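You operate a simulated robot arm through the tools that you are given. There is no shell and no other tool. Be economical: measure what you need, move in short steps, check, and stop when the job is done.

The job below is to be done with a simulated robot arm. You get a single attempt, and the scene is never put back.

## Task
Seat, clamp and lock the blue casting, then fit the blue plug.
Fine: casting in the jig, plug right home in its mouth; leave the other plugs and castings.

Only the result counts: the job must be done as asked and must still hold three seconds after the hand-in. Knocking over, shifting, dropping, spilling or breaking anything else fails it.

## Robot
A 7-joint arm with a two-finger parallel gripper, fixed in place. Base frame: the origin is at the foot of the arm, x ahead of it, y to its left, z up; the work surface is at about z = 0.82. Readings come in m, degrees, newtons and seconds.
With the tool pointing down near the work surface it reaches from about 0.24 to 0.68 m from the base axis. Its first joint turns from -66.0 to 66.0 degrees. Payload 2.4 kg.
The tool frame sits at the grasp point between the pads (the TCP): z along the fingers, y along the line on which they close. The tips reach 0.03 m beyond it. The gripper opens to 0.094 m. The fingers are 0.028 m wide and 0.01 m thick; the gripper's body (0.05 by 0.096 m) begins 0.055 m behind the TCP.
Orientation is that of the tool frame in the base frame, as a unit quaternion [x, y, z, w]. With the fingers straight down and closing along the base's y, the tool's x points along the base's -x, its y along +y and its z along -z.

## Interface
- The arm moves only by the tool step_arm. Its argument "motion" is a list of rows, each a list of 7 numbers: the turn, a rotation vector about the tool's x, y, z in degrees, then the shift along the tool's x, y, z in cm, then the closure, from 0 (fully open) to 1 (shut). In form: [[rx, ry, rz, tx, ty, tz, gripper], ...]. A call has 1 to 12 rows; each row is the pose to reach, as a shift and turn from the pose commanded when the call began, along the tool's axes at that moment. Each row takes 0.2 s and may step no farther than 0.05 m and 8.6 degrees from the row before; otherwise, or with a gripper value out of range, the whole call is refused. A pose out of reach is approached as far as the arm can. The call stops where the force on the tool passes 90 N (or 10 N more than at its start, if that is more) or the arm is blocked; 0.2 s more then pass. Each finger travels about 0.153 m/s and halts on what it meets, pressing with about 40 N; the grip force reading is that of the motor and also rises with nothing between the fingers. The clock runs only during rows and for 0.2 s after the last one: add rows that repeat a pose to give the fingers time. The reply holds the time, the measured pose of the TCP, the force on the tool along the base axes, the opening and the grip force, in the units named above and with some noise, with the torque about the TCP (base axes, N m) and any sound that the robot's microphone picked up.
- Cameras (640 x 400 px; columns grow to the right, rows downward): "scene" is fixed at [0.0467, 0.4763, 1.4584]; the picture's right is [-0.70, -0.72, 0.00], its down [-0.32, 0.31, -0.90] and it looks along [0.64, -0.63, -0.44] (base axes); focal length 374 px, centre (320, 200). "wrist" rides on the gripper at [0.076, 0.014, -0.102] in the tool frame; the picture's right is [-0.18, 0.98, 0.00], its down [-0.75, -0.14, -0.64] and it looks along [-0.63, -0.12, 0.77] (tool axes); focal length 243 px, centre (320, 200). There is no depth. A picture from a camera that has moved, and an enlarged one, comes with that camera's place and axes in the base frame and with its lens.
- camera(camera): a new picture of that camera. No time passes.
- close_up(camera, box): a new picture of the part [left, top, right, bottom] of that camera's present view, enlarged. No time passes.
- finish_job(): hands the job in; it is judged then, once.

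Go step by step. Nothing tells you positions but the pictures and the camera data: compare them with the known pose of the tool, close in by small moves and look again before you grip or let go. The budget is 120 turns and 68 pictures, counting those below and the enlarged ones. Unless the task says otherwise, let go and move clear before handing in, and close with one line.

The tools are called as a command line: name --pt "numbers of a row" for each row, then --argument value for the rest, lists and objects as JSON in quotes. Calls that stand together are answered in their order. step_arm: Moves the arm, as the interface text tells. Its arguments: {"type":"object","properties":{"motion":{"type":"array"}},"required":["motion"]} The other tools are called the same way: camera (camera) takes a picture; close_up (camera, box) takes an enlarged picture of a part of a camera's view; finish_job () hands the job in.

At the start:

```text
time_s: 0.0
tool_pos: [0.3392, -0.0741, 1.2159]
tcp_rot: [0.0, 1.0, 0.0, 0.0]
ft_force: [0.8, 0.5, -0.1]
ft_torque: [0.01, 0.06, 0.01]
gripper_width: 0.094
grasp_force: 0.0
```

scene: 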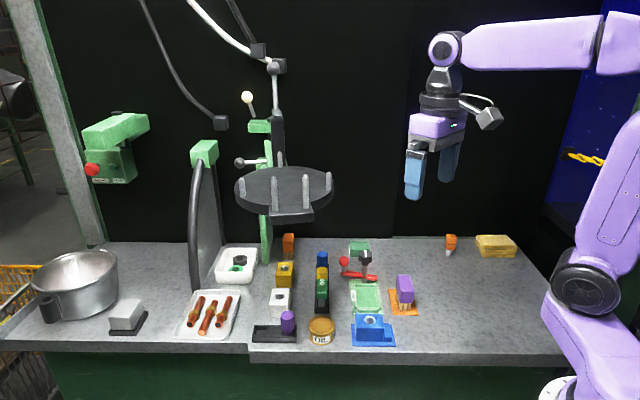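
wrist: 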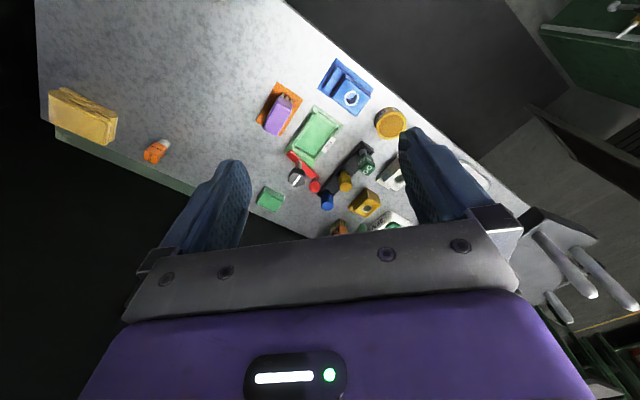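

I see a bench with a blue casting on a blue pad, a green jig with a red-handled clamp, and a rack of plugs. I'll enlarge the working area first.

close_up --camera "scene" --box '[240, 225, 440, 350]'

close_up --camera "wrist" --box '[240, 50, 420, 240]'

```text
3.20 times, centred on (340, 288) of scene
camera zoom: at [0.0467, 0.4763, 1.4584], right [-0.7, -0.72, 0.0], down [-0.32, 0.31, -0.9], along [0.64, -0.63, -0.44], focal length 1196 px, centre (256, -80)
```

zoom: 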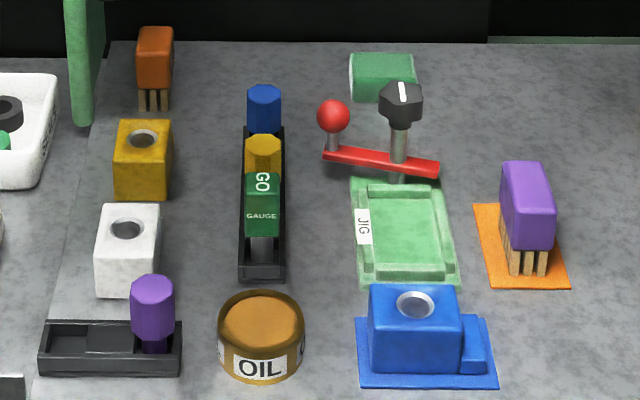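

```text
2.11 times, centred on (330, 145) of wrist
camera zoom: at [0.2623, -0.0606, 1.3187], right [0.18, 0.98, 0.0], down [0.75, -0.14, 0.64], along [0.63, -0.12, -0.77], focal length 511 px, centre (299, 316)
```

zoom: 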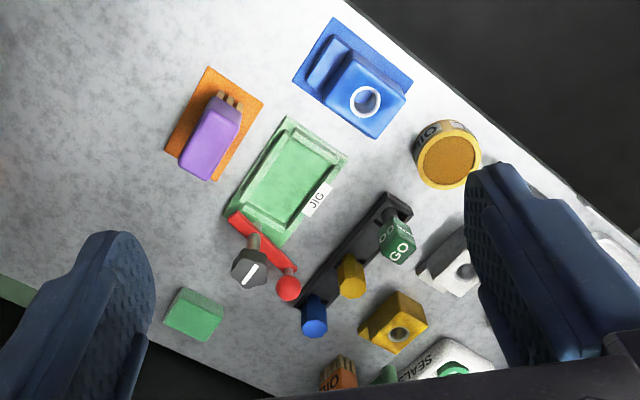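

The blue hole is at about (0.408, -0.031, 0.87) in both views. The jig is near (0.49, -0.12). I'll descend with the wrist camera for a better look.

step_arm --pt "0 0 0 0 -0.6 4.5 0" --pt "0 0 0 0 -1.2 9 0" --pt "0 0 0 0 -1.8 13.5 0" --pt "0 0 0 0 -2.5 17 0"

camera --camera "wrist"

close_up --camera "scene" --box '[310, 235, 430, 310]'

```text
time_s: 1.0
tool_pos: [0.3392, -0.0992, 1.0451]
tcp_rot: [0.001, 1.0, 0.0, 0.001]
ft_force: [0.0, -0.7, -1.2]
ft_torque: [0.01, 0.02, -0.02]
gripper_width: 0.0939
grasp_force: 0.1
```

```text
63 pictures are left
camera wrist: at [0.2631, -0.0856, 1.1475], right [0.18, 0.98, 0.0], down [0.75, -0.14, 0.64], along [0.63, -0.12, -0.77], focal length 243 px, centre (320, 200)
```

wrist: 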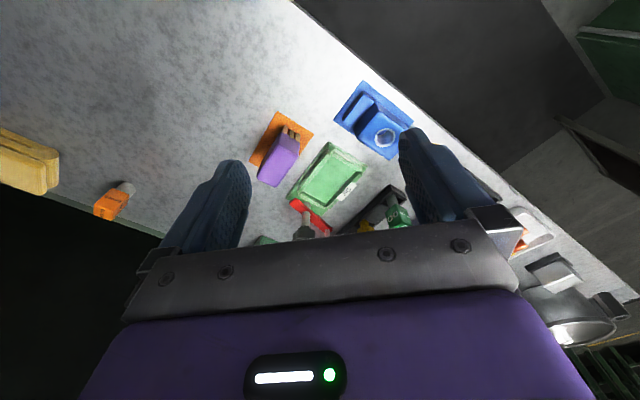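

```text
5.33 times, centred on (370, 272) of scene
camera zoom: at [0.0467, 0.4763, 1.4584], right [-0.7, -0.72, 0.0], down [-0.32, 0.31, -0.9], along [0.64, -0.63, -0.44], focal length 1994 px, centre (53, -187)
```

zoom: 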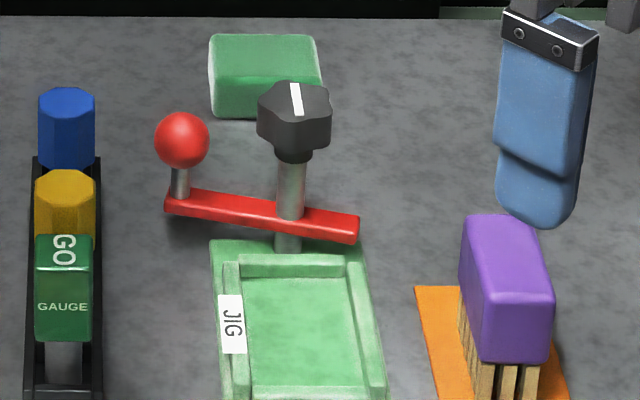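

The jig's long axis runs along base (0.7, -0.7), with the clamp post at its far end. The casting lies at 90° to it. I'll turn the tool -45° and centre it over both to measure from above.

step_arm --pt "0 0 7.5 -2 0.5 0.5 0" --pt "0 0 15 -4 1 1 0" --pt "0 0 22.5 -6 1.5 1.5 0" --pt "0 0 30 -8 2 2 0" --pt "0 0 37.5 -10 2.5 2.5 0" --pt "0 0 45 -11 2.5 3 0"

camera --camera "wrist"

```text
time_s: 2.4
tool_pos: [0.4489, -0.0735, 1.0174]
tcp_rot: [0.383, 0.924, 0.0, 0.0]
ft_force: [0.0, 0.1, 0.2]
ft_torque: [-0.03, 0.0, 0.0]
gripper_width: 0.094
grasp_force: 0.0
```

```text
61 pictures are left
camera wrist: at [0.4053, -0.0106, 1.1191], right [0.83, 0.56, 0.0], down [0.43, -0.63, 0.64], along [0.36, -0.53, -0.77], focal length 243 px, centre (320, 200)
```

wrist: 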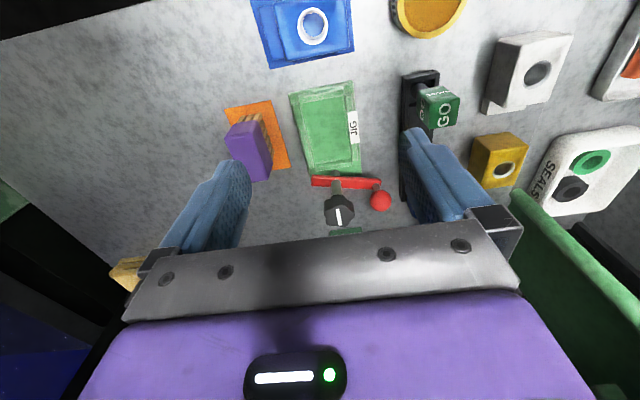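

The jig is in good view. I'll enlarge this, then back up to look at the casting.

close_up --camera "wrist" --box '[220, 60, 420, 240]'

step_arm --pt "0 0 0 4 0 0 0" --pt "0 0 0 8 0 0 0"

close_up --camera "wrist" --box '[220, 40, 420, 220]'

```text
2.22 times, centred on (320, 150) of wrist
camera zoom: at [0.4053, -0.0106, 1.1191], right [0.83, 0.56, 0.0], down [0.43, -0.63, 0.64], along [0.36, -0.53, -0.77], focal length 539 px, centre (320, 311)
```

zoom: 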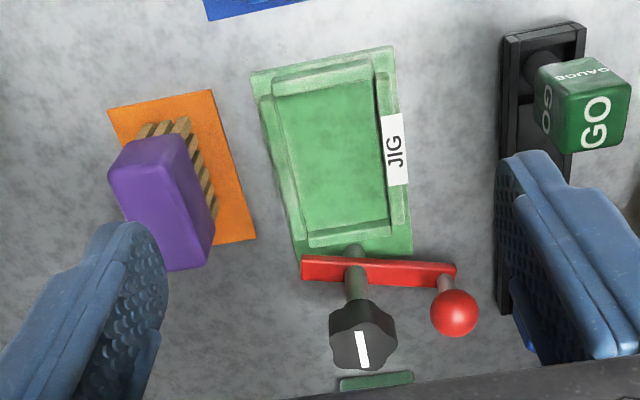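

```text
time_s: 3.0
tool_pos: [0.3932, -0.0178, 1.0156]
tcp_rot: [0.383, 0.924, 0.0, 0.0]
ft_force: [0.4, 0.7, 0.5]
ft_torque: [0.03, -0.04, 0.0]
gripper_width: 0.0941
grasp_force: 0.1
```

```text
2.22 times, centred on (320, 130) of wrist
camera zoom: at [0.3485, 0.0456, 1.1179], right [0.83, 0.56, 0.0], down [0.43, -0.63, 0.64], along [0.36, -0.53, -0.77], focal length 539 px, centre (320, 356)
```

zoom: 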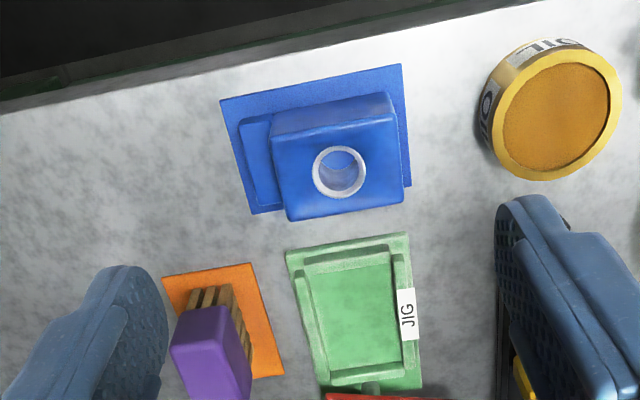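

The casting block measures about 0.056 × 0.044 with its hole centred, a step on the -S side, and its top near z = 0.865. Next I'll take finer views of the jig pocket and clamp from just above.

step_arm --pt "0 0 0 -4.5 0 0 0" --pt "0 0 0 -5.5 -1.5 0 0"

close_up --camera "wrist" --box '[270, 60, 390, 135]'

close_up --camera "wrist" --box '[280, 130, 420, 230]'

close_up --camera "scene" --box '[340, 240, 400, 290]'

close_up --camera "scene" --box '[340, 300, 420, 355]'

```text
time_s: 3.6
tool_pos: [0.4218, -0.0666, 1.017]
tcp_rot: [0.382, 0.924, 0.0, 0.0]
ft_force: [-0.1, 0.9, -0.2]
ft_torque: [-0.03, 0.03, 0.0]
gripper_width: 0.094
grasp_force: 0.0
```

```text
5.33 times, centred on (330, 98) of wrist
camera zoom: at [0.3773, -0.0044, 1.1186], right [0.83, 0.56, 0.0], down [0.43, -0.63, 0.64], along [0.36, -0.53, -0.77], focal length 1294 px, centre (267, 747)
```

zoom: 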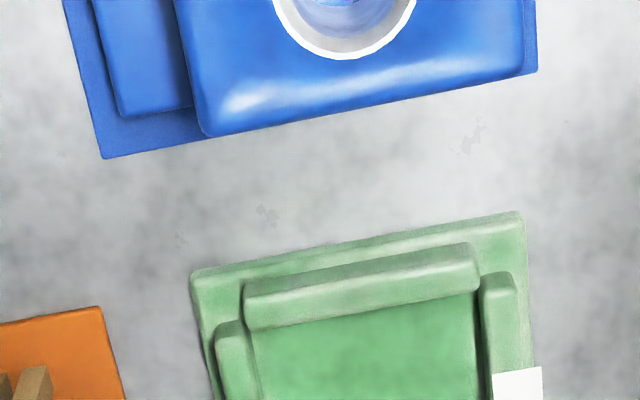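

```text
4.00 times, centred on (350, 180) of wrist
camera zoom: at [0.3773, -0.0044, 1.1186], right [0.83, 0.56, 0.0], down [0.43, -0.63, 0.64], along [0.36, -0.53, -0.77], focal length 970 px, centre (200, 280)
```

zoom: 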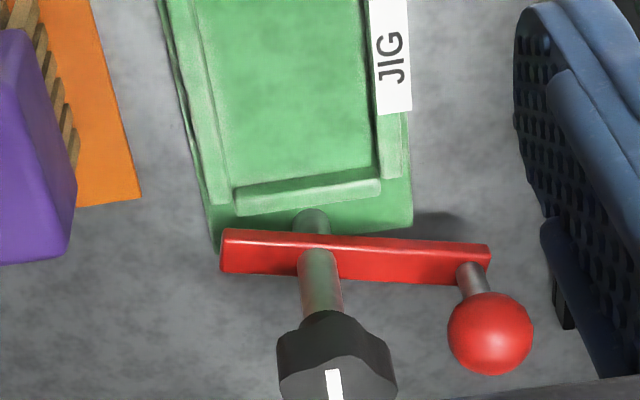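

```text
8.00 times, centred on (370, 265) of scene
camera zoom: at [0.0467, 0.4763, 1.4584], right [-0.7, -0.72, 0.0], down [-0.32, 0.31, -0.9], along [0.64, -0.63, -0.44], focal length 2990 px, centre (-80, -320)
```

zoom: 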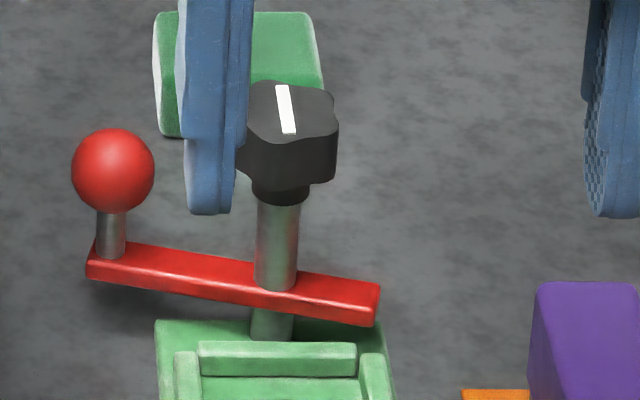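

```text
7.27 times, centred on (380, 328) of scene
camera zoom: at [0.0467, 0.4763, 1.4584], right [-0.7, -0.72, 0.0], down [-0.32, 0.31, -0.9], along [0.64, -0.63, -0.44], focal length 2718 px, centre (-116, -727)
```

zoom: 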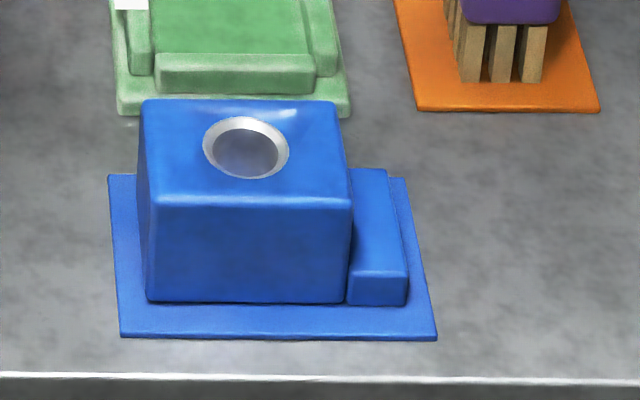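

The pocket is about 0.087 × 0.052, centred near (0.488, -0.113). The casting measures about 0.078 × 0.044 × 0.045, and its step must face the clamp post. I'll turn the tool another -90° above the casting, so that placing it later leaves the yaw at -45°.

step_arm --pt "0 0 8.2 0.5 0.2 0.5 0" --pt "0 0 16.4 1 0.5 1 0" --pt "0 0 24.6 1.5 0.8 1.5 0" --pt "0 0 32.8 2 1.1 2 0" --pt "0 0 41 2.5 1.4 2.5 0" --pt "0 0 49.2 3 1.7 3 0" --pt "0 0 57.4 3.42 1.89 3.5 0" --pt "0 0 65.6 3.42 1.89 4 0" --pt "0 0 73.8 3.42 1.89 4.5 0" --pt "0 0 82 3.42 1.89 5 0" --pt "0 0 90 3.42 1.89 5 0"

camera --camera "wrist"

```text
time_s: 6.0
tool_pos: [0.409, -0.0294, 0.9662]
tcp_rot: [0.925, 0.381, 0.001, 0.0]
ft_force: [-0.4, 0.6, 1.0]
ft_torque: [0.0, 0.0, 0.02]
gripper_width: 0.0939
grasp_force: 0.0
```

```text
54 pictures are left
camera wrist: at [0.4737, 0.0136, 1.0686], right [0.56, -0.83, 0.0], down [-0.63, -0.43, 0.64], along [-0.53, -0.36, -0.77], focal length 243 px, centre (320, 200)
```

wrist: 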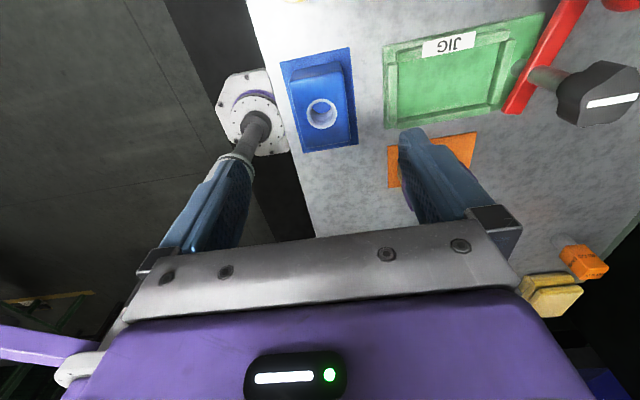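

The turn was reached. I'll enlarge the casting to refine its position.

close_up --camera "wrist" --box '[260, 40, 400, 160]'

```text
3.33 times, centred on (330, 100) of wrist
camera zoom: at [0.4737, 0.0136, 1.0686], right [0.56, -0.83, 0.0], down [-0.63, -0.43, 0.64], along [-0.53, -0.36, -0.77], focal length 809 px, centre (287, 533)
```

zoom: 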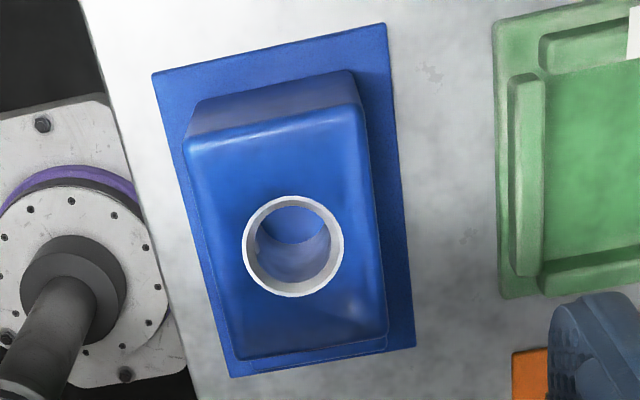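

The block centre is about +1.5 mm x and +3 mm y in the tool frame, aligned to within 1°. I'll descend to z ≈ 0.870 and grip.

step_arm --pt "0 0 0 0.15 0.3 3 0.2" --pt "0 0 0 0.15 0.3 6 0.25" --pt "0 0 0 0.15 0.3 8.5 0.25" --pt "0 0 0 0.15 0.3 9.7 0.25" --pt "0 0 0 0.15 0.3 9.7 0.25"

camera --camera "wrist"

close_up --camera "scene" --box '[330, 280, 430, 360]'

```text
time_s: 7.2
tool_pos: [0.4122, -0.0293, 0.8687]
tcp_rot: [0.924, 0.382, 0.0, 0.0]
ft_force: [0.4, 0.6, 0.4]
ft_torque: [-0.01, -0.01, 0.03]
gripper_width: 0.0704
grasp_force: 0.1
```

```text
52 pictures are left
camera wrist: at [0.4764, 0.0133, 0.9709], right [0.56, -0.83, 0.0], down [-0.63, -0.43, 0.64], along [-0.53, -0.36, -0.77], focal length 243 px, centre (320, 200)
```

wrist: 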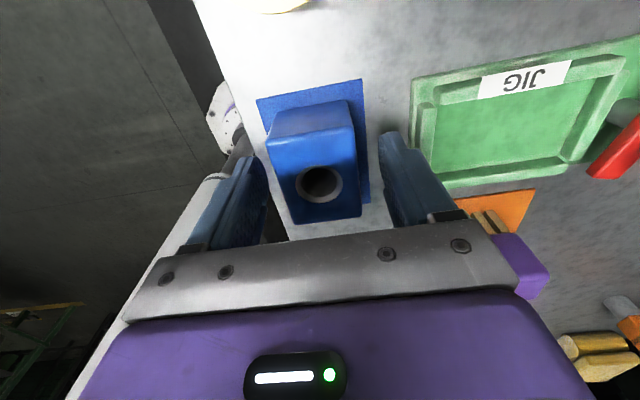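

```text
5.00 times, centred on (380, 320) of scene
camera zoom: at [0.0467, 0.4763, 1.4584], right [-0.7, -0.72, 0.0], down [-0.32, 0.31, -0.9], along [0.64, -0.63, -0.44], focal length 1869 px, centre (20, -400)
```

zoom: 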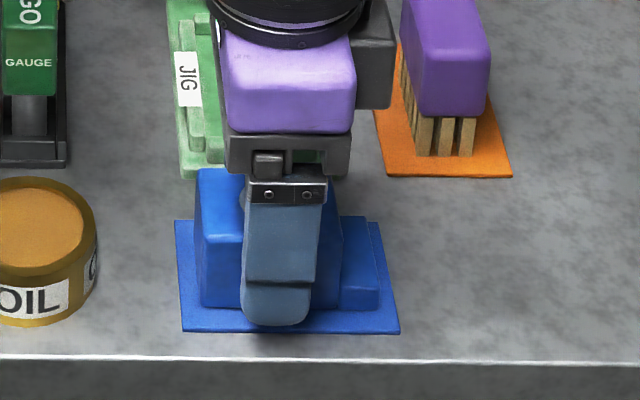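

The fingers straddle the block. Closing now.

step_arm --pt "0 0 0 0 0 0 0.6" --pt "0 0 0 0 0 0 1" --pt "0 0 0 0 0 0 1"

step_arm --pt "0 0 0 0 0 -1 1" --pt "0 0 0 0 0 -3 1" --pt "0 0 0 0 0 -5 1"

close_up --camera "scene" --box '[310, 250, 430, 350]'

```text
time_s: 8.0
tool_pos: [0.4125, -0.0295, 0.8695]
tcp_rot: [0.924, 0.382, 0.001, 0.0]
ft_force: [-7.4, 5.5, 53.6]
ft_torque: [-0.65, 0.37, -0.14]
gripper_width: 0.0436
grasp_force: 39.8
```

```text
time_s: 8.8
tool_pos: [0.4123, -0.0295, 0.9183]
tcp_rot: [0.924, 0.383, 0.001, 0.0]
ft_force: [0.8, 0.5, -1.7]
ft_torque: [0.0, -0.02, 0.01]
gripper_width: 0.0435
grasp_force: 40.4
```

```text
4.00 times, centred on (370, 300) of scene
camera zoom: at [0.0467, 0.4763, 1.4584], right [-0.7, -0.72, 0.0], down [-0.32, 0.31, -0.9], along [0.64, -0.63, -0.44], focal length 1495 px, centre (120, -200)
```

zoom: 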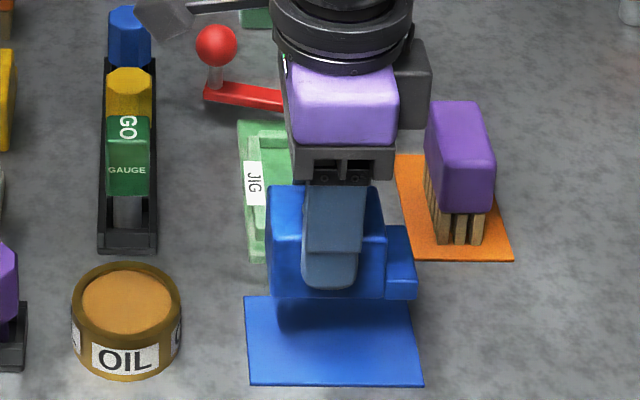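

The casting lifted cleanly. I'll raise it, turn +90° back to yaw -45°, and move towards the jig.

step_arm --pt "0 0 0 0 0 -4 1" --pt "0 0 -8.2 0 0.5 -6 1" --pt "0 0 -16.4 0 1 -6 1" --pt "0 0 -24.6 0 1.5 -6 1" --pt "0 0 -32.8 0 2 -6 1" --pt "0 0 -41 0 2.5 -6 1" --pt "0 0 -49.2 0 3 -6 1" --pt "0 0 -57.4 0 3.5 -6 1" --pt "0 0 -65.6 0 4 -6 1" --pt "0 0 -73.8 0 4.5 -6 1" --pt "0 0 -82 0 5 -6 1" --pt "0 0 -90 0 5.5 -6 1"

camera --camera "wrist"

```text
time_s: 11.4
tool_pos: [0.4506, -0.0687, 0.9795]
tcp_rot: [0.382, 0.924, 0.0, 0.001]
ft_force: [-0.2, -0.2, -2.3]
ft_torque: [0.01, 0.0, 0.01]
gripper_width: 0.0436
grasp_force: 40.0
```

```text
49 pictures are left
camera wrist: at [0.4081, -0.0059, 1.0822], right [0.82, 0.57, 0.0], down [0.43, -0.63, 0.64], along [0.36, -0.53, -0.77], focal length 243 px, centre (320, 200)
```

wrist: 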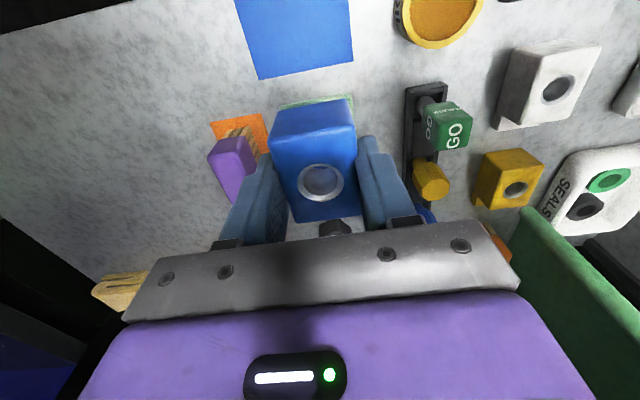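

The hole sits within 1 mm of the tool point. To measure the jig without the casting in the way, I'll raise and move forward so the jig lies straight under the camera.

step_arm --pt "0 0 0 0 0 -4 1" --pt "0 0 0 -4 0 -6 1" --pt "0 0 0 -8 1 -6 1" --pt "0 0 0 -11 1 -6 1" --pt "0 0 0 -11 1 -6 1"

close_up --camera "wrist" --box '[240, 0, 380, 90]'

```text
time_s: 12.6
tool_pos: [0.5386, -0.1389, 1.0384]
tcp_rot: [0.383, 0.924, -0.001, 0.0]
ft_force: [0.3, 0.0, -2.8]
ft_torque: [0.02, 0.02, -0.02]
gripper_width: 0.0437
grasp_force: 40.1
```

```text
4.44 times, centred on (310, 45) of wrist
camera zoom: at [0.4945, -0.0767, 1.1416], right [0.82, 0.57, 0.0], down [0.43, -0.63, 0.64], along [0.36, -0.53, -0.77], focal length 1078 px, centre (364, 889)
```

zoom: 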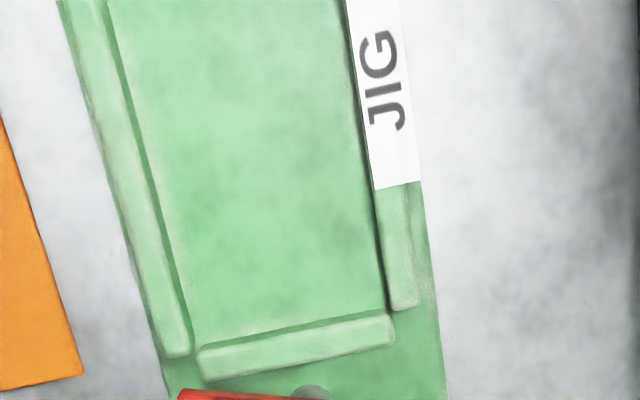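

The jig pocket centre comes out at L = 0.425, S = 0.264, which puts the tool target near (0.480, -0.107). I'll move there and descend to just above the walls.

step_arm --pt "0 0 0 3.4 -1 0 1" --pt "0 0 0 6.36 -1.89 0 1" --pt "0 0 0 6.36 -1.89 4 1" --pt "0 0 0 6.36 -1.89 8 1" --pt "0 0 0 6.36 -1.89 12.5 1" --pt "0 0 0 6.36 -1.89 13.9 1" --pt "0 0 0 6.36 -1.89 13.9 1"

camera --camera "wrist"

close_up --camera "scene" --box '[320, 230, 420, 320]'

```text
time_s: 14.2
tool_pos: [0.4804, -0.11, 0.9022]
tcp_rot: [0.383, 0.924, 0.0, 0.0]
ft_force: [0.1, 0.1, -1.9]
ft_torque: [0.01, 0.01, 0.02]
gripper_width: 0.0439
grasp_force: 40.4
```

```text
47 pictures are left
camera wrist: at [0.4354, -0.0461, 1.0044], right [0.83, 0.56, 0.0], down [0.43, -0.63, 0.64], along [0.36, -0.53, -0.77], focal length 243 px, centre (320, 200)
```

wrist: 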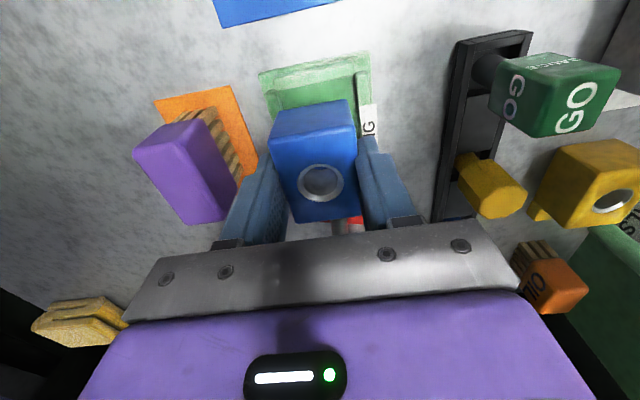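

```text
4.44 times, centred on (370, 275) of scene
camera zoom: at [0.0467, 0.4762, 1.4584], right [-0.7, -0.72, 0.0], down [-0.32, 0.31, -0.9], along [0.64, -0.63, -0.44], focal length 1661 px, centre (98, -133)
```

zoom: 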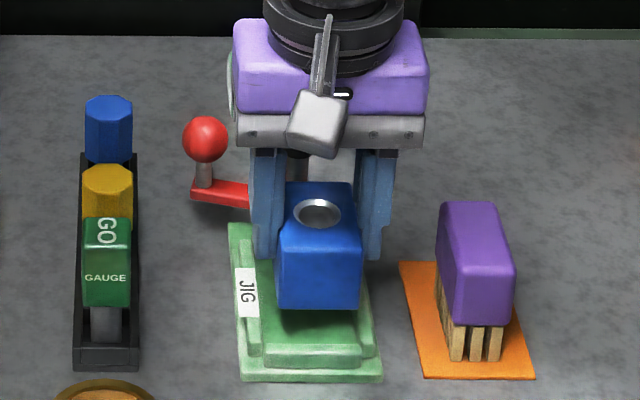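

It's lined up over the pocket. Lowering gently until it touches.

step_arm --pt "0 0 0 0 0.1 1 1" --pt "0 0 0 0 0.1 1.8 1" --pt "0 0 0 0 0.1 2.1 1" --pt "0 0 0 0 0.1 2.3 1" --pt "0 0 0 0 0.1 2.5 1"

camera --camera "wrist"

close_up --camera "scene" --box '[320, 230, 420, 320]'

```text
time_s: 15.4
tool_pos: [0.4789, -0.1075, 0.8749]
tcp_rot: [0.383, 0.924, 0.0, 0.001]
ft_force: [0.1, -0.1, -2.5]
ft_torque: [0.02, 0.03, 0.0]
gripper_width: 0.0439
grasp_force: 40.2
```

```text
45 pictures are left
camera wrist: at [0.4352, -0.0443, 0.9779], right [0.83, 0.56, 0.0], down [0.43, -0.63, 0.64], along [0.36, -0.53, -0.77], focal length 243 px, centre (320, 200)
```

wrist: 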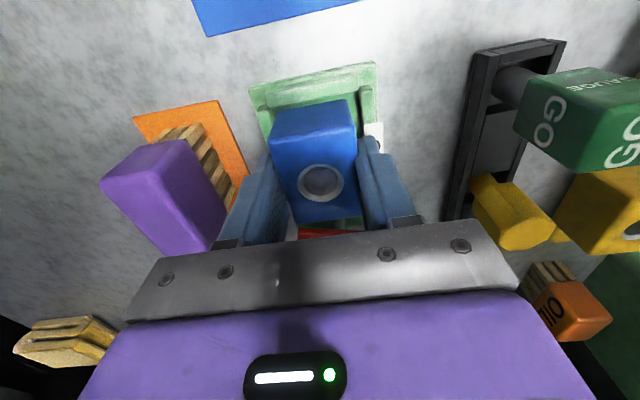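

```text
4.44 times, centred on (370, 275) of scene
camera zoom: at [0.0467, 0.4762, 1.4584], right [-0.7, -0.72, 0.0], down [-0.32, 0.31, -0.9], along [0.64, -0.63, -0.44], focal length 1661 px, centre (98, -133)
```

zoom: 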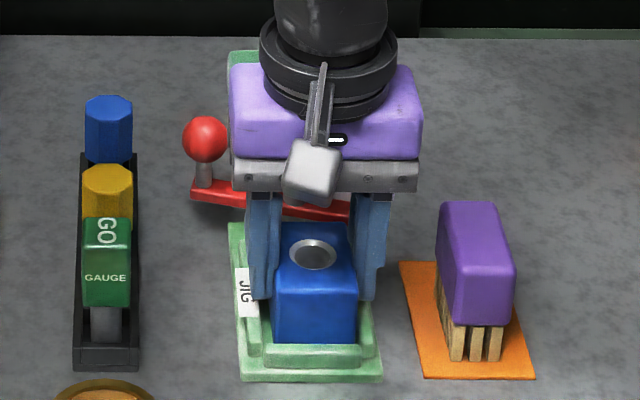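

It's inside the walls with no contact yet, so I'll keep lowering in 1.5 mm steps.

step_arm --pt "0 0 0 0 0 0.15 1" --pt "0 0 0 0 0 0.3 1"

step_arm --pt "0 0 0 0 0 0.15 1" --pt "0 0 0 0 0 0.25 1"

```text
time_s: 16.0
tool_pos: [0.4804, -0.1077, 0.8751]
tcp_rot: [0.382, 0.924, 0.0, 0.001]
ft_force: [-16.3, 6.1, 61.8]
ft_torque: [1.3, 0.56, 0.17]
gripper_width: 0.0437
grasp_force: 40.0
```

```text
time_s: 16.5
tool_pos: [0.4826, -0.1083, 0.8754]
tcp_rot: [0.383, 0.924, 0.0, 0.002]
ft_force: [-0.4, 1.1, 13.8]
ft_torque: [0.46, 0.32, 0.05]
gripper_width: 0.044
grasp_force: 40.2
stopped in row 2: the force on the tool passed its limit at 92 N (the readings are from after the stop); the commanded pose is now the measured one
```

Contact came at TCP z ≈ 0.875, which matches the jig floor and is well below the wall tops. I'll release and rise clear.

step_arm --pt "0 0 0 0 0 0 0.4" --pt "0 0 0 0 0 0 0.3" --pt "0 0 0 0 0 -1 0.3" --pt "0 0 0 0 0 -4 0.3" --pt "0 0 0 0 0 -8 0.3" --pt "0 0 0 3 0 -12 0.3"

close_up --camera "wrist" --box '[240, 80, 400, 220]'

close_up --camera "scene" --box '[330, 235, 400, 300]'

```text
time_s: 17.9
tool_pos: [0.4583, -0.0875, 0.9951]
tcp_rot: [0.383, 0.924, 0.0, 0.0]
ft_force: [-0.4, 0.2, 0.8]
ft_torque: [0.0, -0.02, 0.0]
gripper_width: 0.066
grasp_force: 0.0
```

```text
2.86 times, centred on (320, 150) of wrist
camera zoom: at [0.4144, -0.0242, 1.0974], right [0.83, 0.56, 0.0], down [0.43, -0.63, 0.64], along [0.36, -0.53, -0.77], focal length 693 px, centre (320, 343)
```

zoom: 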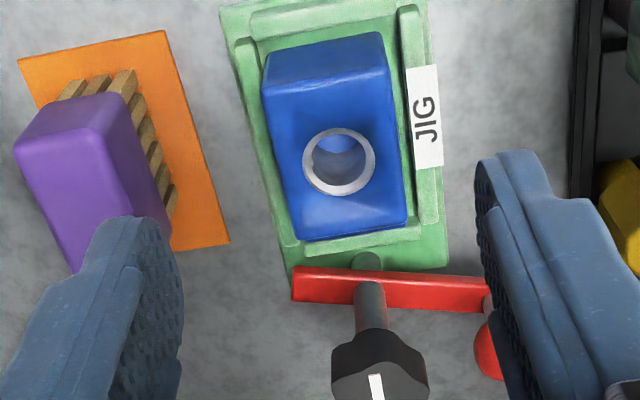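

```text
6.15 times, centred on (365, 268) of scene
camera zoom: at [0.0467, 0.4762, 1.4584], right [-0.7, -0.72, 0.0], down [-0.32, 0.31, -0.9], along [0.64, -0.63, -0.44], focal length 2300 px, centre (43, -215)
```

zoom: 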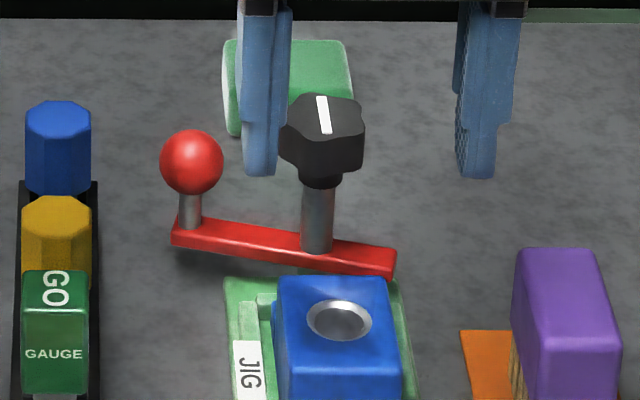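

The casting is seated in the pocket, close to the clamp end. Next is the clamp: the ball handle is near (0.583, -0.13, 0.88). I'll swing over it with the fingers oriented tangentially to its arc.

step_arm --pt "0 0 -8 -2 1 0 0.3" --pt "0 0 -16 -4 2 0 0.3" --pt "0 0 -24 -6 3 0 0.3" --pt "0 0 -32 -8 4 0 0.3" --pt "0 0 -40 -10 5 0 0.3" --pt "0 0 -48 -11.9 5.5 0 0.3" --pt "0 0 -56 -11.9 5.5 0 0.3" --pt "0 0 -64 -11.9 5.5 0 0.3" --pt "0 0 -72 -11.9 5.5 0 0.3" --pt "0 0 -76 -11.9 5.5 0 0.3" --pt "0 0 -76 -11.9 5.5 0 0.3"

camera --camera "wrist"

close_up --camera "scene" --box '[290, 190, 410, 290]'

```text
time_s: 20.3
tool_pos: [0.5812, -0.1314, 0.9934]
tcp_rot: [-0.268, 0.964, -0.001, 0.001]
ft_force: [-1.0, -0.4, 0.3]
ft_torque: [0.0, -0.01, -0.01]
gripper_width: 0.0655
grasp_force: 0.0
```

```text
41 pictures are left
camera wrist: at [0.509, -0.1599, 1.0963], right [-0.35, 0.94, 0.0], down [0.72, 0.27, 0.64], along [0.6, 0.22, -0.77], focal length 243 px, centre (320, 200)
```

wrist: 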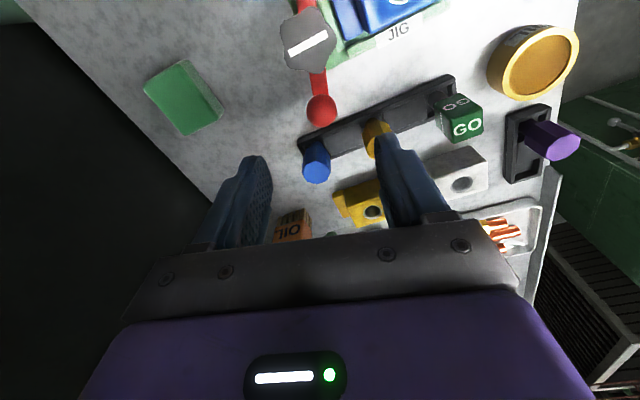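

```text
4.00 times, centred on (350, 240) of scene
camera zoom: at [0.0467, 0.4763, 1.4584], right [-0.7, -0.72, 0.0], down [-0.32, 0.31, -0.9], along [0.64, -0.63, -0.44], focal length 1495 px, centre (200, 40)
```

zoom: 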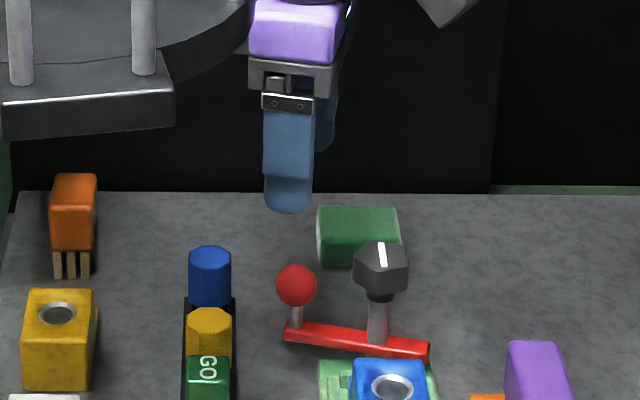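

The ball is within 1–2 mm of directly under the tool, and the pivot lies 0.056 m along tool x. I'll descend and close on the ball.

step_arm --pt "0 0 0 0 0.1 4 0.35" --pt "0 0 0 0 0.1 8 0.4" --pt "0 0 0 0 0.1 10.6 0.4" --pt "0 0 0 0 0.1 10.6 0.4"

camera --camera "wrist"

close_up --camera "scene" --box '[290, 190, 410, 290]'

```text
time_s: 21.3
tool_pos: [0.5808, -0.132, 0.8879]
tcp_rot: [-0.267, 0.964, 0.0, 0.001]
ft_force: [-0.4, 0.6, -0.4]
ft_torque: [0.01, 0.03, 0.05]
gripper_width: 0.0566
grasp_force: 0.1
```

```text
39 pictures are left
camera wrist: at [0.5086, -0.1595, 0.9899], right [-0.35, 0.94, 0.0], down [0.72, 0.27, 0.64], along [0.6, 0.22, -0.77], focal length 243 px, centre (320, 200)
```

wrist: 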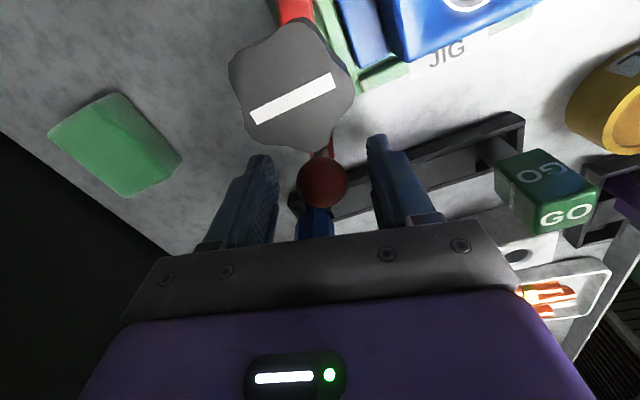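

```text
4.00 times, centred on (350, 240) of scene
camera zoom: at [0.0467, 0.4763, 1.4584], right [-0.7, -0.72, 0.0], down [-0.32, 0.31, -0.9], along [0.64, -0.63, -0.44], focal length 1495 px, centre (200, 40)
```

zoom: 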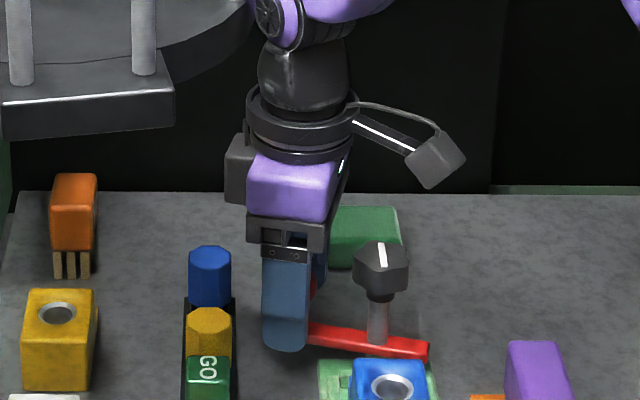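

The fingers straddle the ball. I'll grip it and swing the strap clockwise about the post, halfway first.

step_arm --pt "0 0 0 0 0 0 0.7" --pt "0 0 0 0 0 0 1" --pt "0 0 0 0 0 0 1"

step_arm --pt "0 0 7.6 0.049 -0.741 0 1" --pt "0 0 15.2 0.196 -1.468 0 1" --pt "0 0 22.8 0.438 -2.17 0 1" --pt "0 0 30.4 0.77 -2.834 0 1" --pt "0 0 38 1.187 -3.448 0 1"

camera --camera "wrist"

```text
time_s: 22.1
tool_pos: [0.5818, -0.132, 0.8876]
tcp_rot: [-0.267, 0.964, -0.002, 0.002]
ft_force: [0.4, 0.1, -2.2]
ft_torque: [0.0, -0.07, 0.08]
gripper_width: 0.0273
grasp_force: 44.8
```

```text
time_s: 23.3
tool_pos: [0.5886, -0.1664, 0.8876]
tcp_rot: [0.062, 0.998, 0.0, -0.001]
ft_force: [-17.0, 2.5, 3.4]
ft_torque: [-0.01, -0.37, 0.05]
gripper_width: 0.0272
grasp_force: 45.2
```

```text
37 pictures are left
camera wrist: at [0.5143, -0.1445, 0.9903], right [0.3, 0.95, 0.0], down [0.73, -0.23, 0.64], along [0.61, -0.2, -0.77], focal length 243 px, centre (320, 200)
```

wrist: 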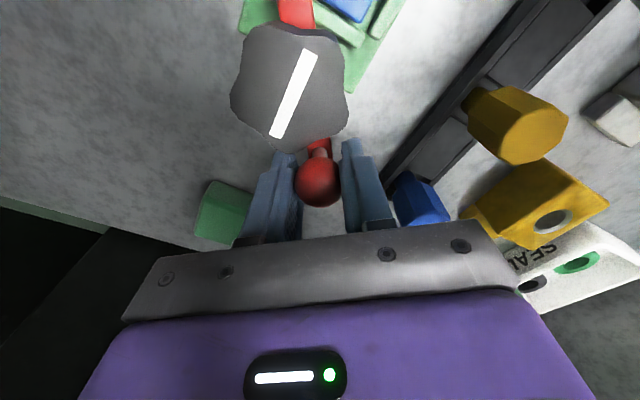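

The strap is turning freely. Continuing the arc with a slight inward correction.

step_arm --pt "0 0 7.6 0.149 -0.731 0 1" --pt "0 0 15.2 0.296 -1.448 0 1" --pt "0 0 22.8 0.538 -2.14 0 1" --pt "0 0 30.4 0.86 -2.79 0 1"

camera --camera "wrist"

close_up --camera "scene" --box '[310, 210, 410, 290]'

```text
time_s: 24.3
tool_pos: [0.5774, -0.1929, 0.8873]
tcp_rot: [0.321, 0.947, 0.0, 0.0]
ft_force: [-12.6, 4.6, -10.7]
ft_torque: [-0.04, -0.03, 0.28]
gripper_width: 0.0273
grasp_force: 45.1
```

```text
36 pictures are left
camera wrist: at [0.5255, -0.136, 0.9902], right [0.74, 0.67, 0.0], down [0.51, -0.57, 0.64], along [0.43, -0.48, -0.77], focal length 243 px, centre (320, 200)
```

wrist: 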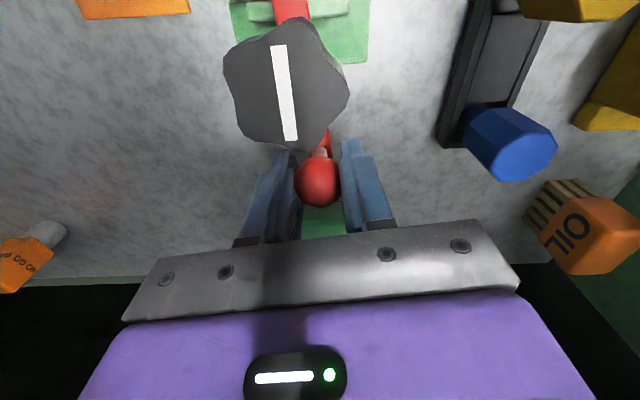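

```text
5.00 times, centred on (360, 250) of scene
camera zoom: at [0.0465, 0.4763, 1.4584], right [-0.7, -0.72, 0.0], down [-0.32, 0.31, -0.9], along [0.64, -0.63, -0.44], focal length 1869 px, centre (120, -50)
```

zoom: 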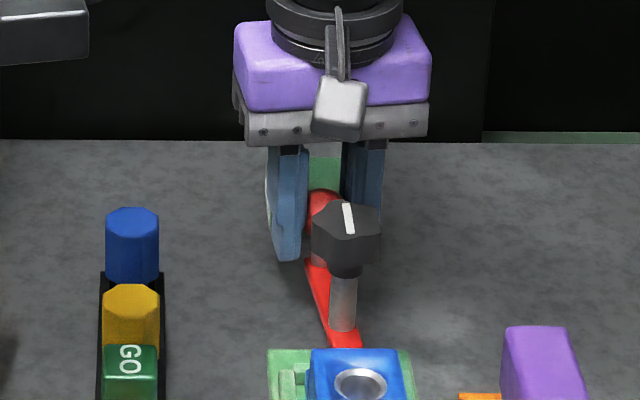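

About 8° remain to line up with the jig axis. Continuing carefully.

step_arm --pt "0 0 4 0.1 -0.39 0 1" --pt "0 0 8 0.12 -0.78 0 1" --pt "0 0 8 0.12 -0.78 0 1"

close_up --camera "scene" --box '[310, 230, 410, 310]'

close_up --camera "wrist" --box '[220, 0, 380, 200]'

```text
time_s: 25.1
tool_pos: [0.5734, -0.198, 0.8882]
tcp_rot: [0.386, 0.922, 0.0, 0.001]
ft_force: [-0.3, 3.5, -27.1]
ft_torque: [-0.36, -0.3, 0.26]
gripper_width: 0.0271
grasp_force: 44.8
```

```text
5.00 times, centred on (360, 270) of scene
camera zoom: at [0.0472, 0.4762, 1.4584], right [-0.7, -0.72, 0.0], down [-0.32, 0.31, -0.9], along [0.64, -0.63, -0.44], focal length 1869 px, centre (120, -150)
```

zoom: 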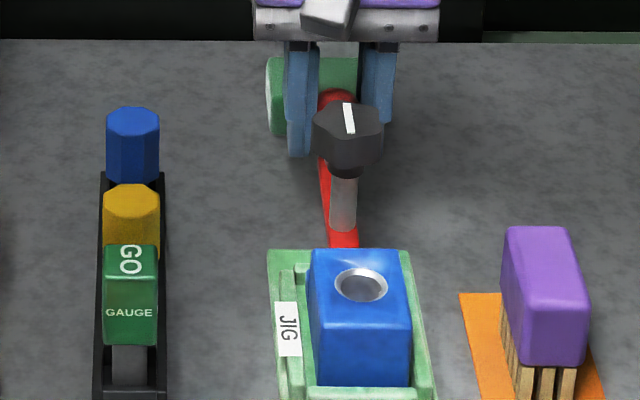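

```text
2.00 times, centred on (300, 100) of wrist
camera zoom: at [0.5289, -0.1346, 0.9901], right [0.83, 0.56, 0.0], down [0.43, -0.64, 0.64], along [0.36, -0.53, -0.77], focal length 485 px, centre (360, 400)
```

zoom: 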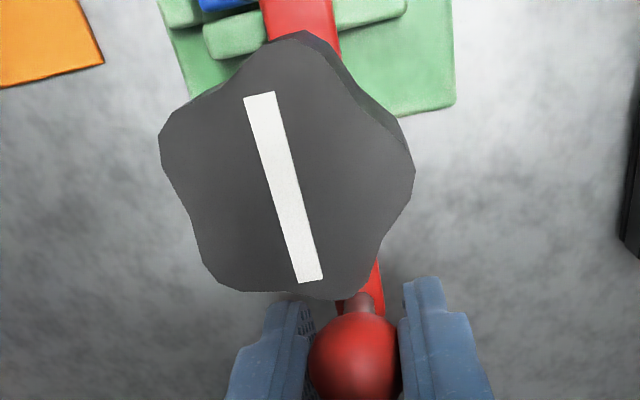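

The strap now lies along the jig axis with its short end over the casting's step. I'll release the ball, rise, and inspect.

step_arm --pt "0 0 0 0 0 0 0.6" --pt "0 0 0 0 0 0 0.4" --pt "0 0 0 0 0 -4 0.4" --pt "0 0 0 0 0 -8 0.4" --pt "0 0 0 2 0 -11 0.4"

close_up --camera "wrist" --box '[240, 0, 400, 160]'

close_up --camera "scene" --box '[330, 230, 410, 300]'

```text
time_s: 26.3
tool_pos: [0.5572, -0.1855, 0.9983]
tcp_rot: [0.387, 0.922, 0.0, 0.001]
ft_force: [0.5, 0.6, 0.2]
ft_torque: [-0.01, 0.02, 0.04]
gripper_width: 0.0562
grasp_force: 0.0
```

```text
2.50 times, centred on (320, 80) of wrist
camera zoom: at [0.5144, -0.1216, 1.1014], right [0.83, 0.56, 0.0], down [0.43, -0.64, 0.64], along [0.36, -0.53, -0.77], focal length 606 px, centre (320, 500)
```

zoom: 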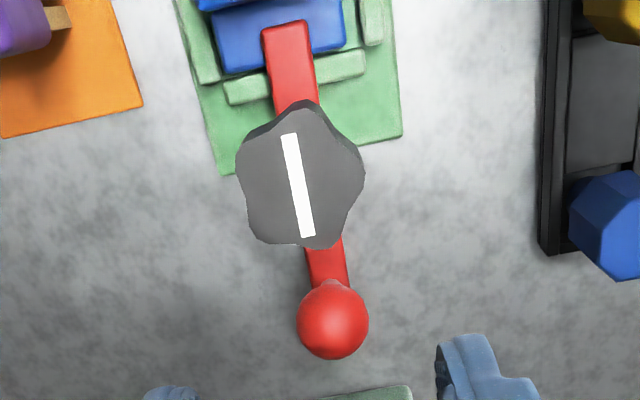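

```text
5.71 times, centred on (370, 265) of scene
camera zoom: at [0.0467, 0.4762, 1.4584], right [-0.7, -0.72, 0.0], down [-0.32, 0.31, -0.9], along [0.64, -0.63, -0.44], focal length 2136 px, centre (34, -171)
```

zoom: 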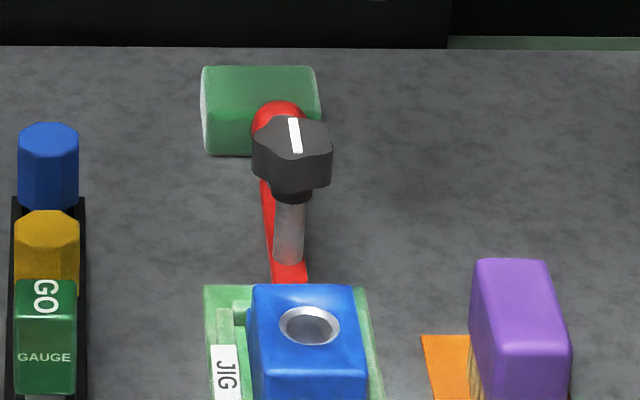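

The strap sits squarely on the step. Now the lock: the knob is at about (0.531, -0.159) with its top near z = 0.91. I'll go over it, pre-rotated anticlockwise, so there's room for a clockwise turn.

step_arm --pt "0 0 -8 1 0.12 0 0.4" --pt "0 0 -16 2 0.12 0 0.4" --pt "0 0 -24 3 0.12 0 0.4" --pt "0 0 -32 3.76 0.12 0 0.4" --pt "0 0 -40 3.76 0.12 0 0.4" --pt "0 0 -48 3.76 0.12 0 0.4" --pt "0 0 -56 3.76 0.12 0 0.4" --pt "0 0 -64 3.76 0.12 0 0.4" --pt "0 0 -72 3.76 0.12 0 0.4" --pt "0 0 -76 3.76 0.12 0 0.4" --pt "0 0 -76 3.76 0.12 2 0.4"

close_up --camera "wrist" --box '[240, 60, 400, 220]'

```text
time_s: 28.7
tool_pos: [0.532, -0.1572, 0.9776]
tcp_rot: [-0.265, 0.964, -0.001, 0.001]
ft_force: [0.0, 1.2, 0.3]
ft_torque: [0.04, 0.0, 0.0]
gripper_width: 0.0564
grasp_force: 0.0
```

```text
2.50 times, centred on (320, 140) of wrist
camera zoom: at [0.4581, -0.1845, 1.0799], right [-0.34, 0.94, 0.0], down [0.72, 0.26, 0.64], along [0.6, 0.22, -0.77], focal length 606 px, centre (320, 350)
```

zoom: 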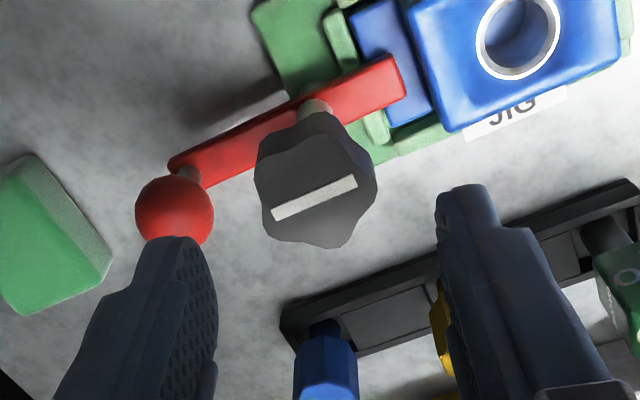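

The two views agree on the knob top at z ≈ 0.92, centred within about 1 mm of the tool. I'll back the yaw off to about +10° to keep a finger away from the ball, then descend and grip.

step_arm --pt "0 0 7 0.05 -0.1 0 0.4" --pt "0 0 14 0.05 -0.1 1 0.42" --pt "0 0 21 0.05 -0.1 3 0.44" --pt "0 0 21 0.05 -0.1 5 0.44" --pt "0 0 21 0.05 -0.1 6.8 0.44" --pt "0 0 21 0.05 -0.1 6.8 0.44"

camera --camera "wrist"

close_up --camera "scene" --box '[310, 210, 410, 290]'

```text
time_s: 30.1
tool_pos: [0.5326, -0.1572, 0.9099]
tcp_rot: [-0.084, 0.996, -0.001, 0.001]
ft_force: [-0.1, -0.3, 0.1]
ft_torque: [-0.05, 0.0, -0.02]
gripper_width: 0.0525
grasp_force: 0.0
```

```text
29 pictures are left
camera wrist: at [0.4544, -0.1564, 1.0112], right [0.02, 1.0, 0.0], down [0.77, -0.01, 0.64], along [0.64, -0.01, -0.77], focal length 243 px, centre (320, 200)
```

wrist: 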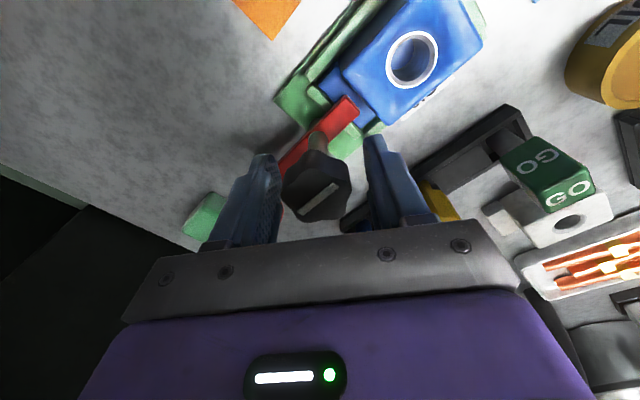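

```text
5.00 times, centred on (360, 250) of scene
camera zoom: at [0.0467, 0.4763, 1.4584], right [-0.7, -0.72, 0.0], down [-0.32, 0.31, -0.9], along [0.64, -0.63, -0.44], focal length 1869 px, centre (120, -50)
```

zoom: 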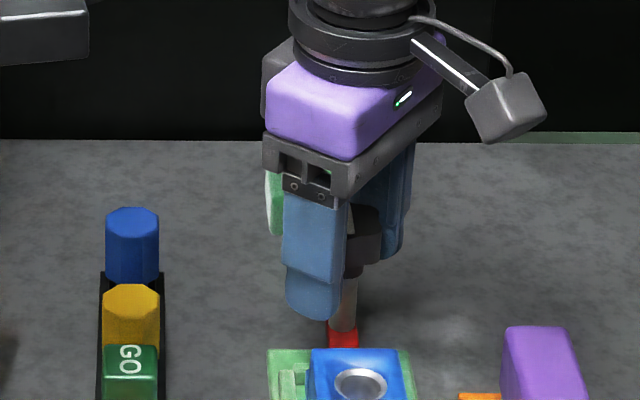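

The knob sits between the fingers. I'll grip it and turn 30° clockwise, watching torque and sound.

step_arm --pt "0 0 0 0 0 0 0.7" --pt "0 0 0 0 0 0 1" --pt "0 0 0 0 0 0 1"

step_arm --pt "0 0 7.5 0 0 0 1" --pt "0 0 15 0 0 0 1" --pt "0 0 22.5 0 0 0 1" --pt "0 0 30 0 0 0 1"

camera --camera "wrist"

```text
time_s: 30.9
tool_pos: [0.5321, -0.1586, 0.9092]
tcp_rot: [-0.082, 0.997, 0.0, 0.002]
ft_force: [4.3, -11.6, -7.9]
ft_torque: [0.26, -0.72, 0.0]
gripper_width: 0.0355
grasp_force: 44.6
```

```text
time_s: 31.9
tool_pos: [0.533, -0.1567, 0.9099]
tcp_rot: [0.178, 0.984, 0.0, 0.002]
ft_force: [11.9, -11.7, -25.8]
ft_torque: [-0.31, -0.08, -0.02]
gripper_width: 0.0356
grasp_force: 44.5
```

```text
27 pictures are left
camera wrist: at [0.4658, -0.1189, 1.0113], right [0.52, 0.86, 0.0], down [0.66, -0.4, 0.64], along [0.55, -0.33, -0.77], focal length 243 px, centre (320, 200)
```

wrist: 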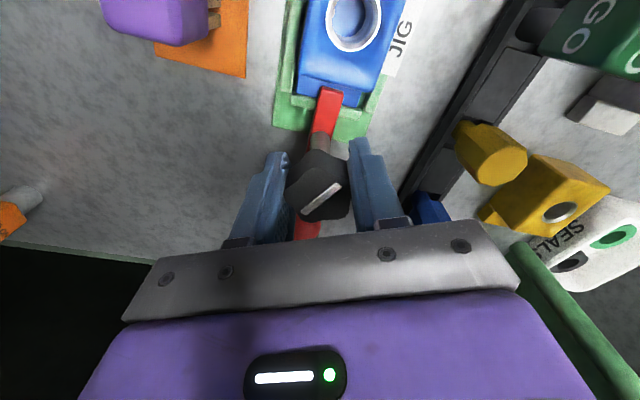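

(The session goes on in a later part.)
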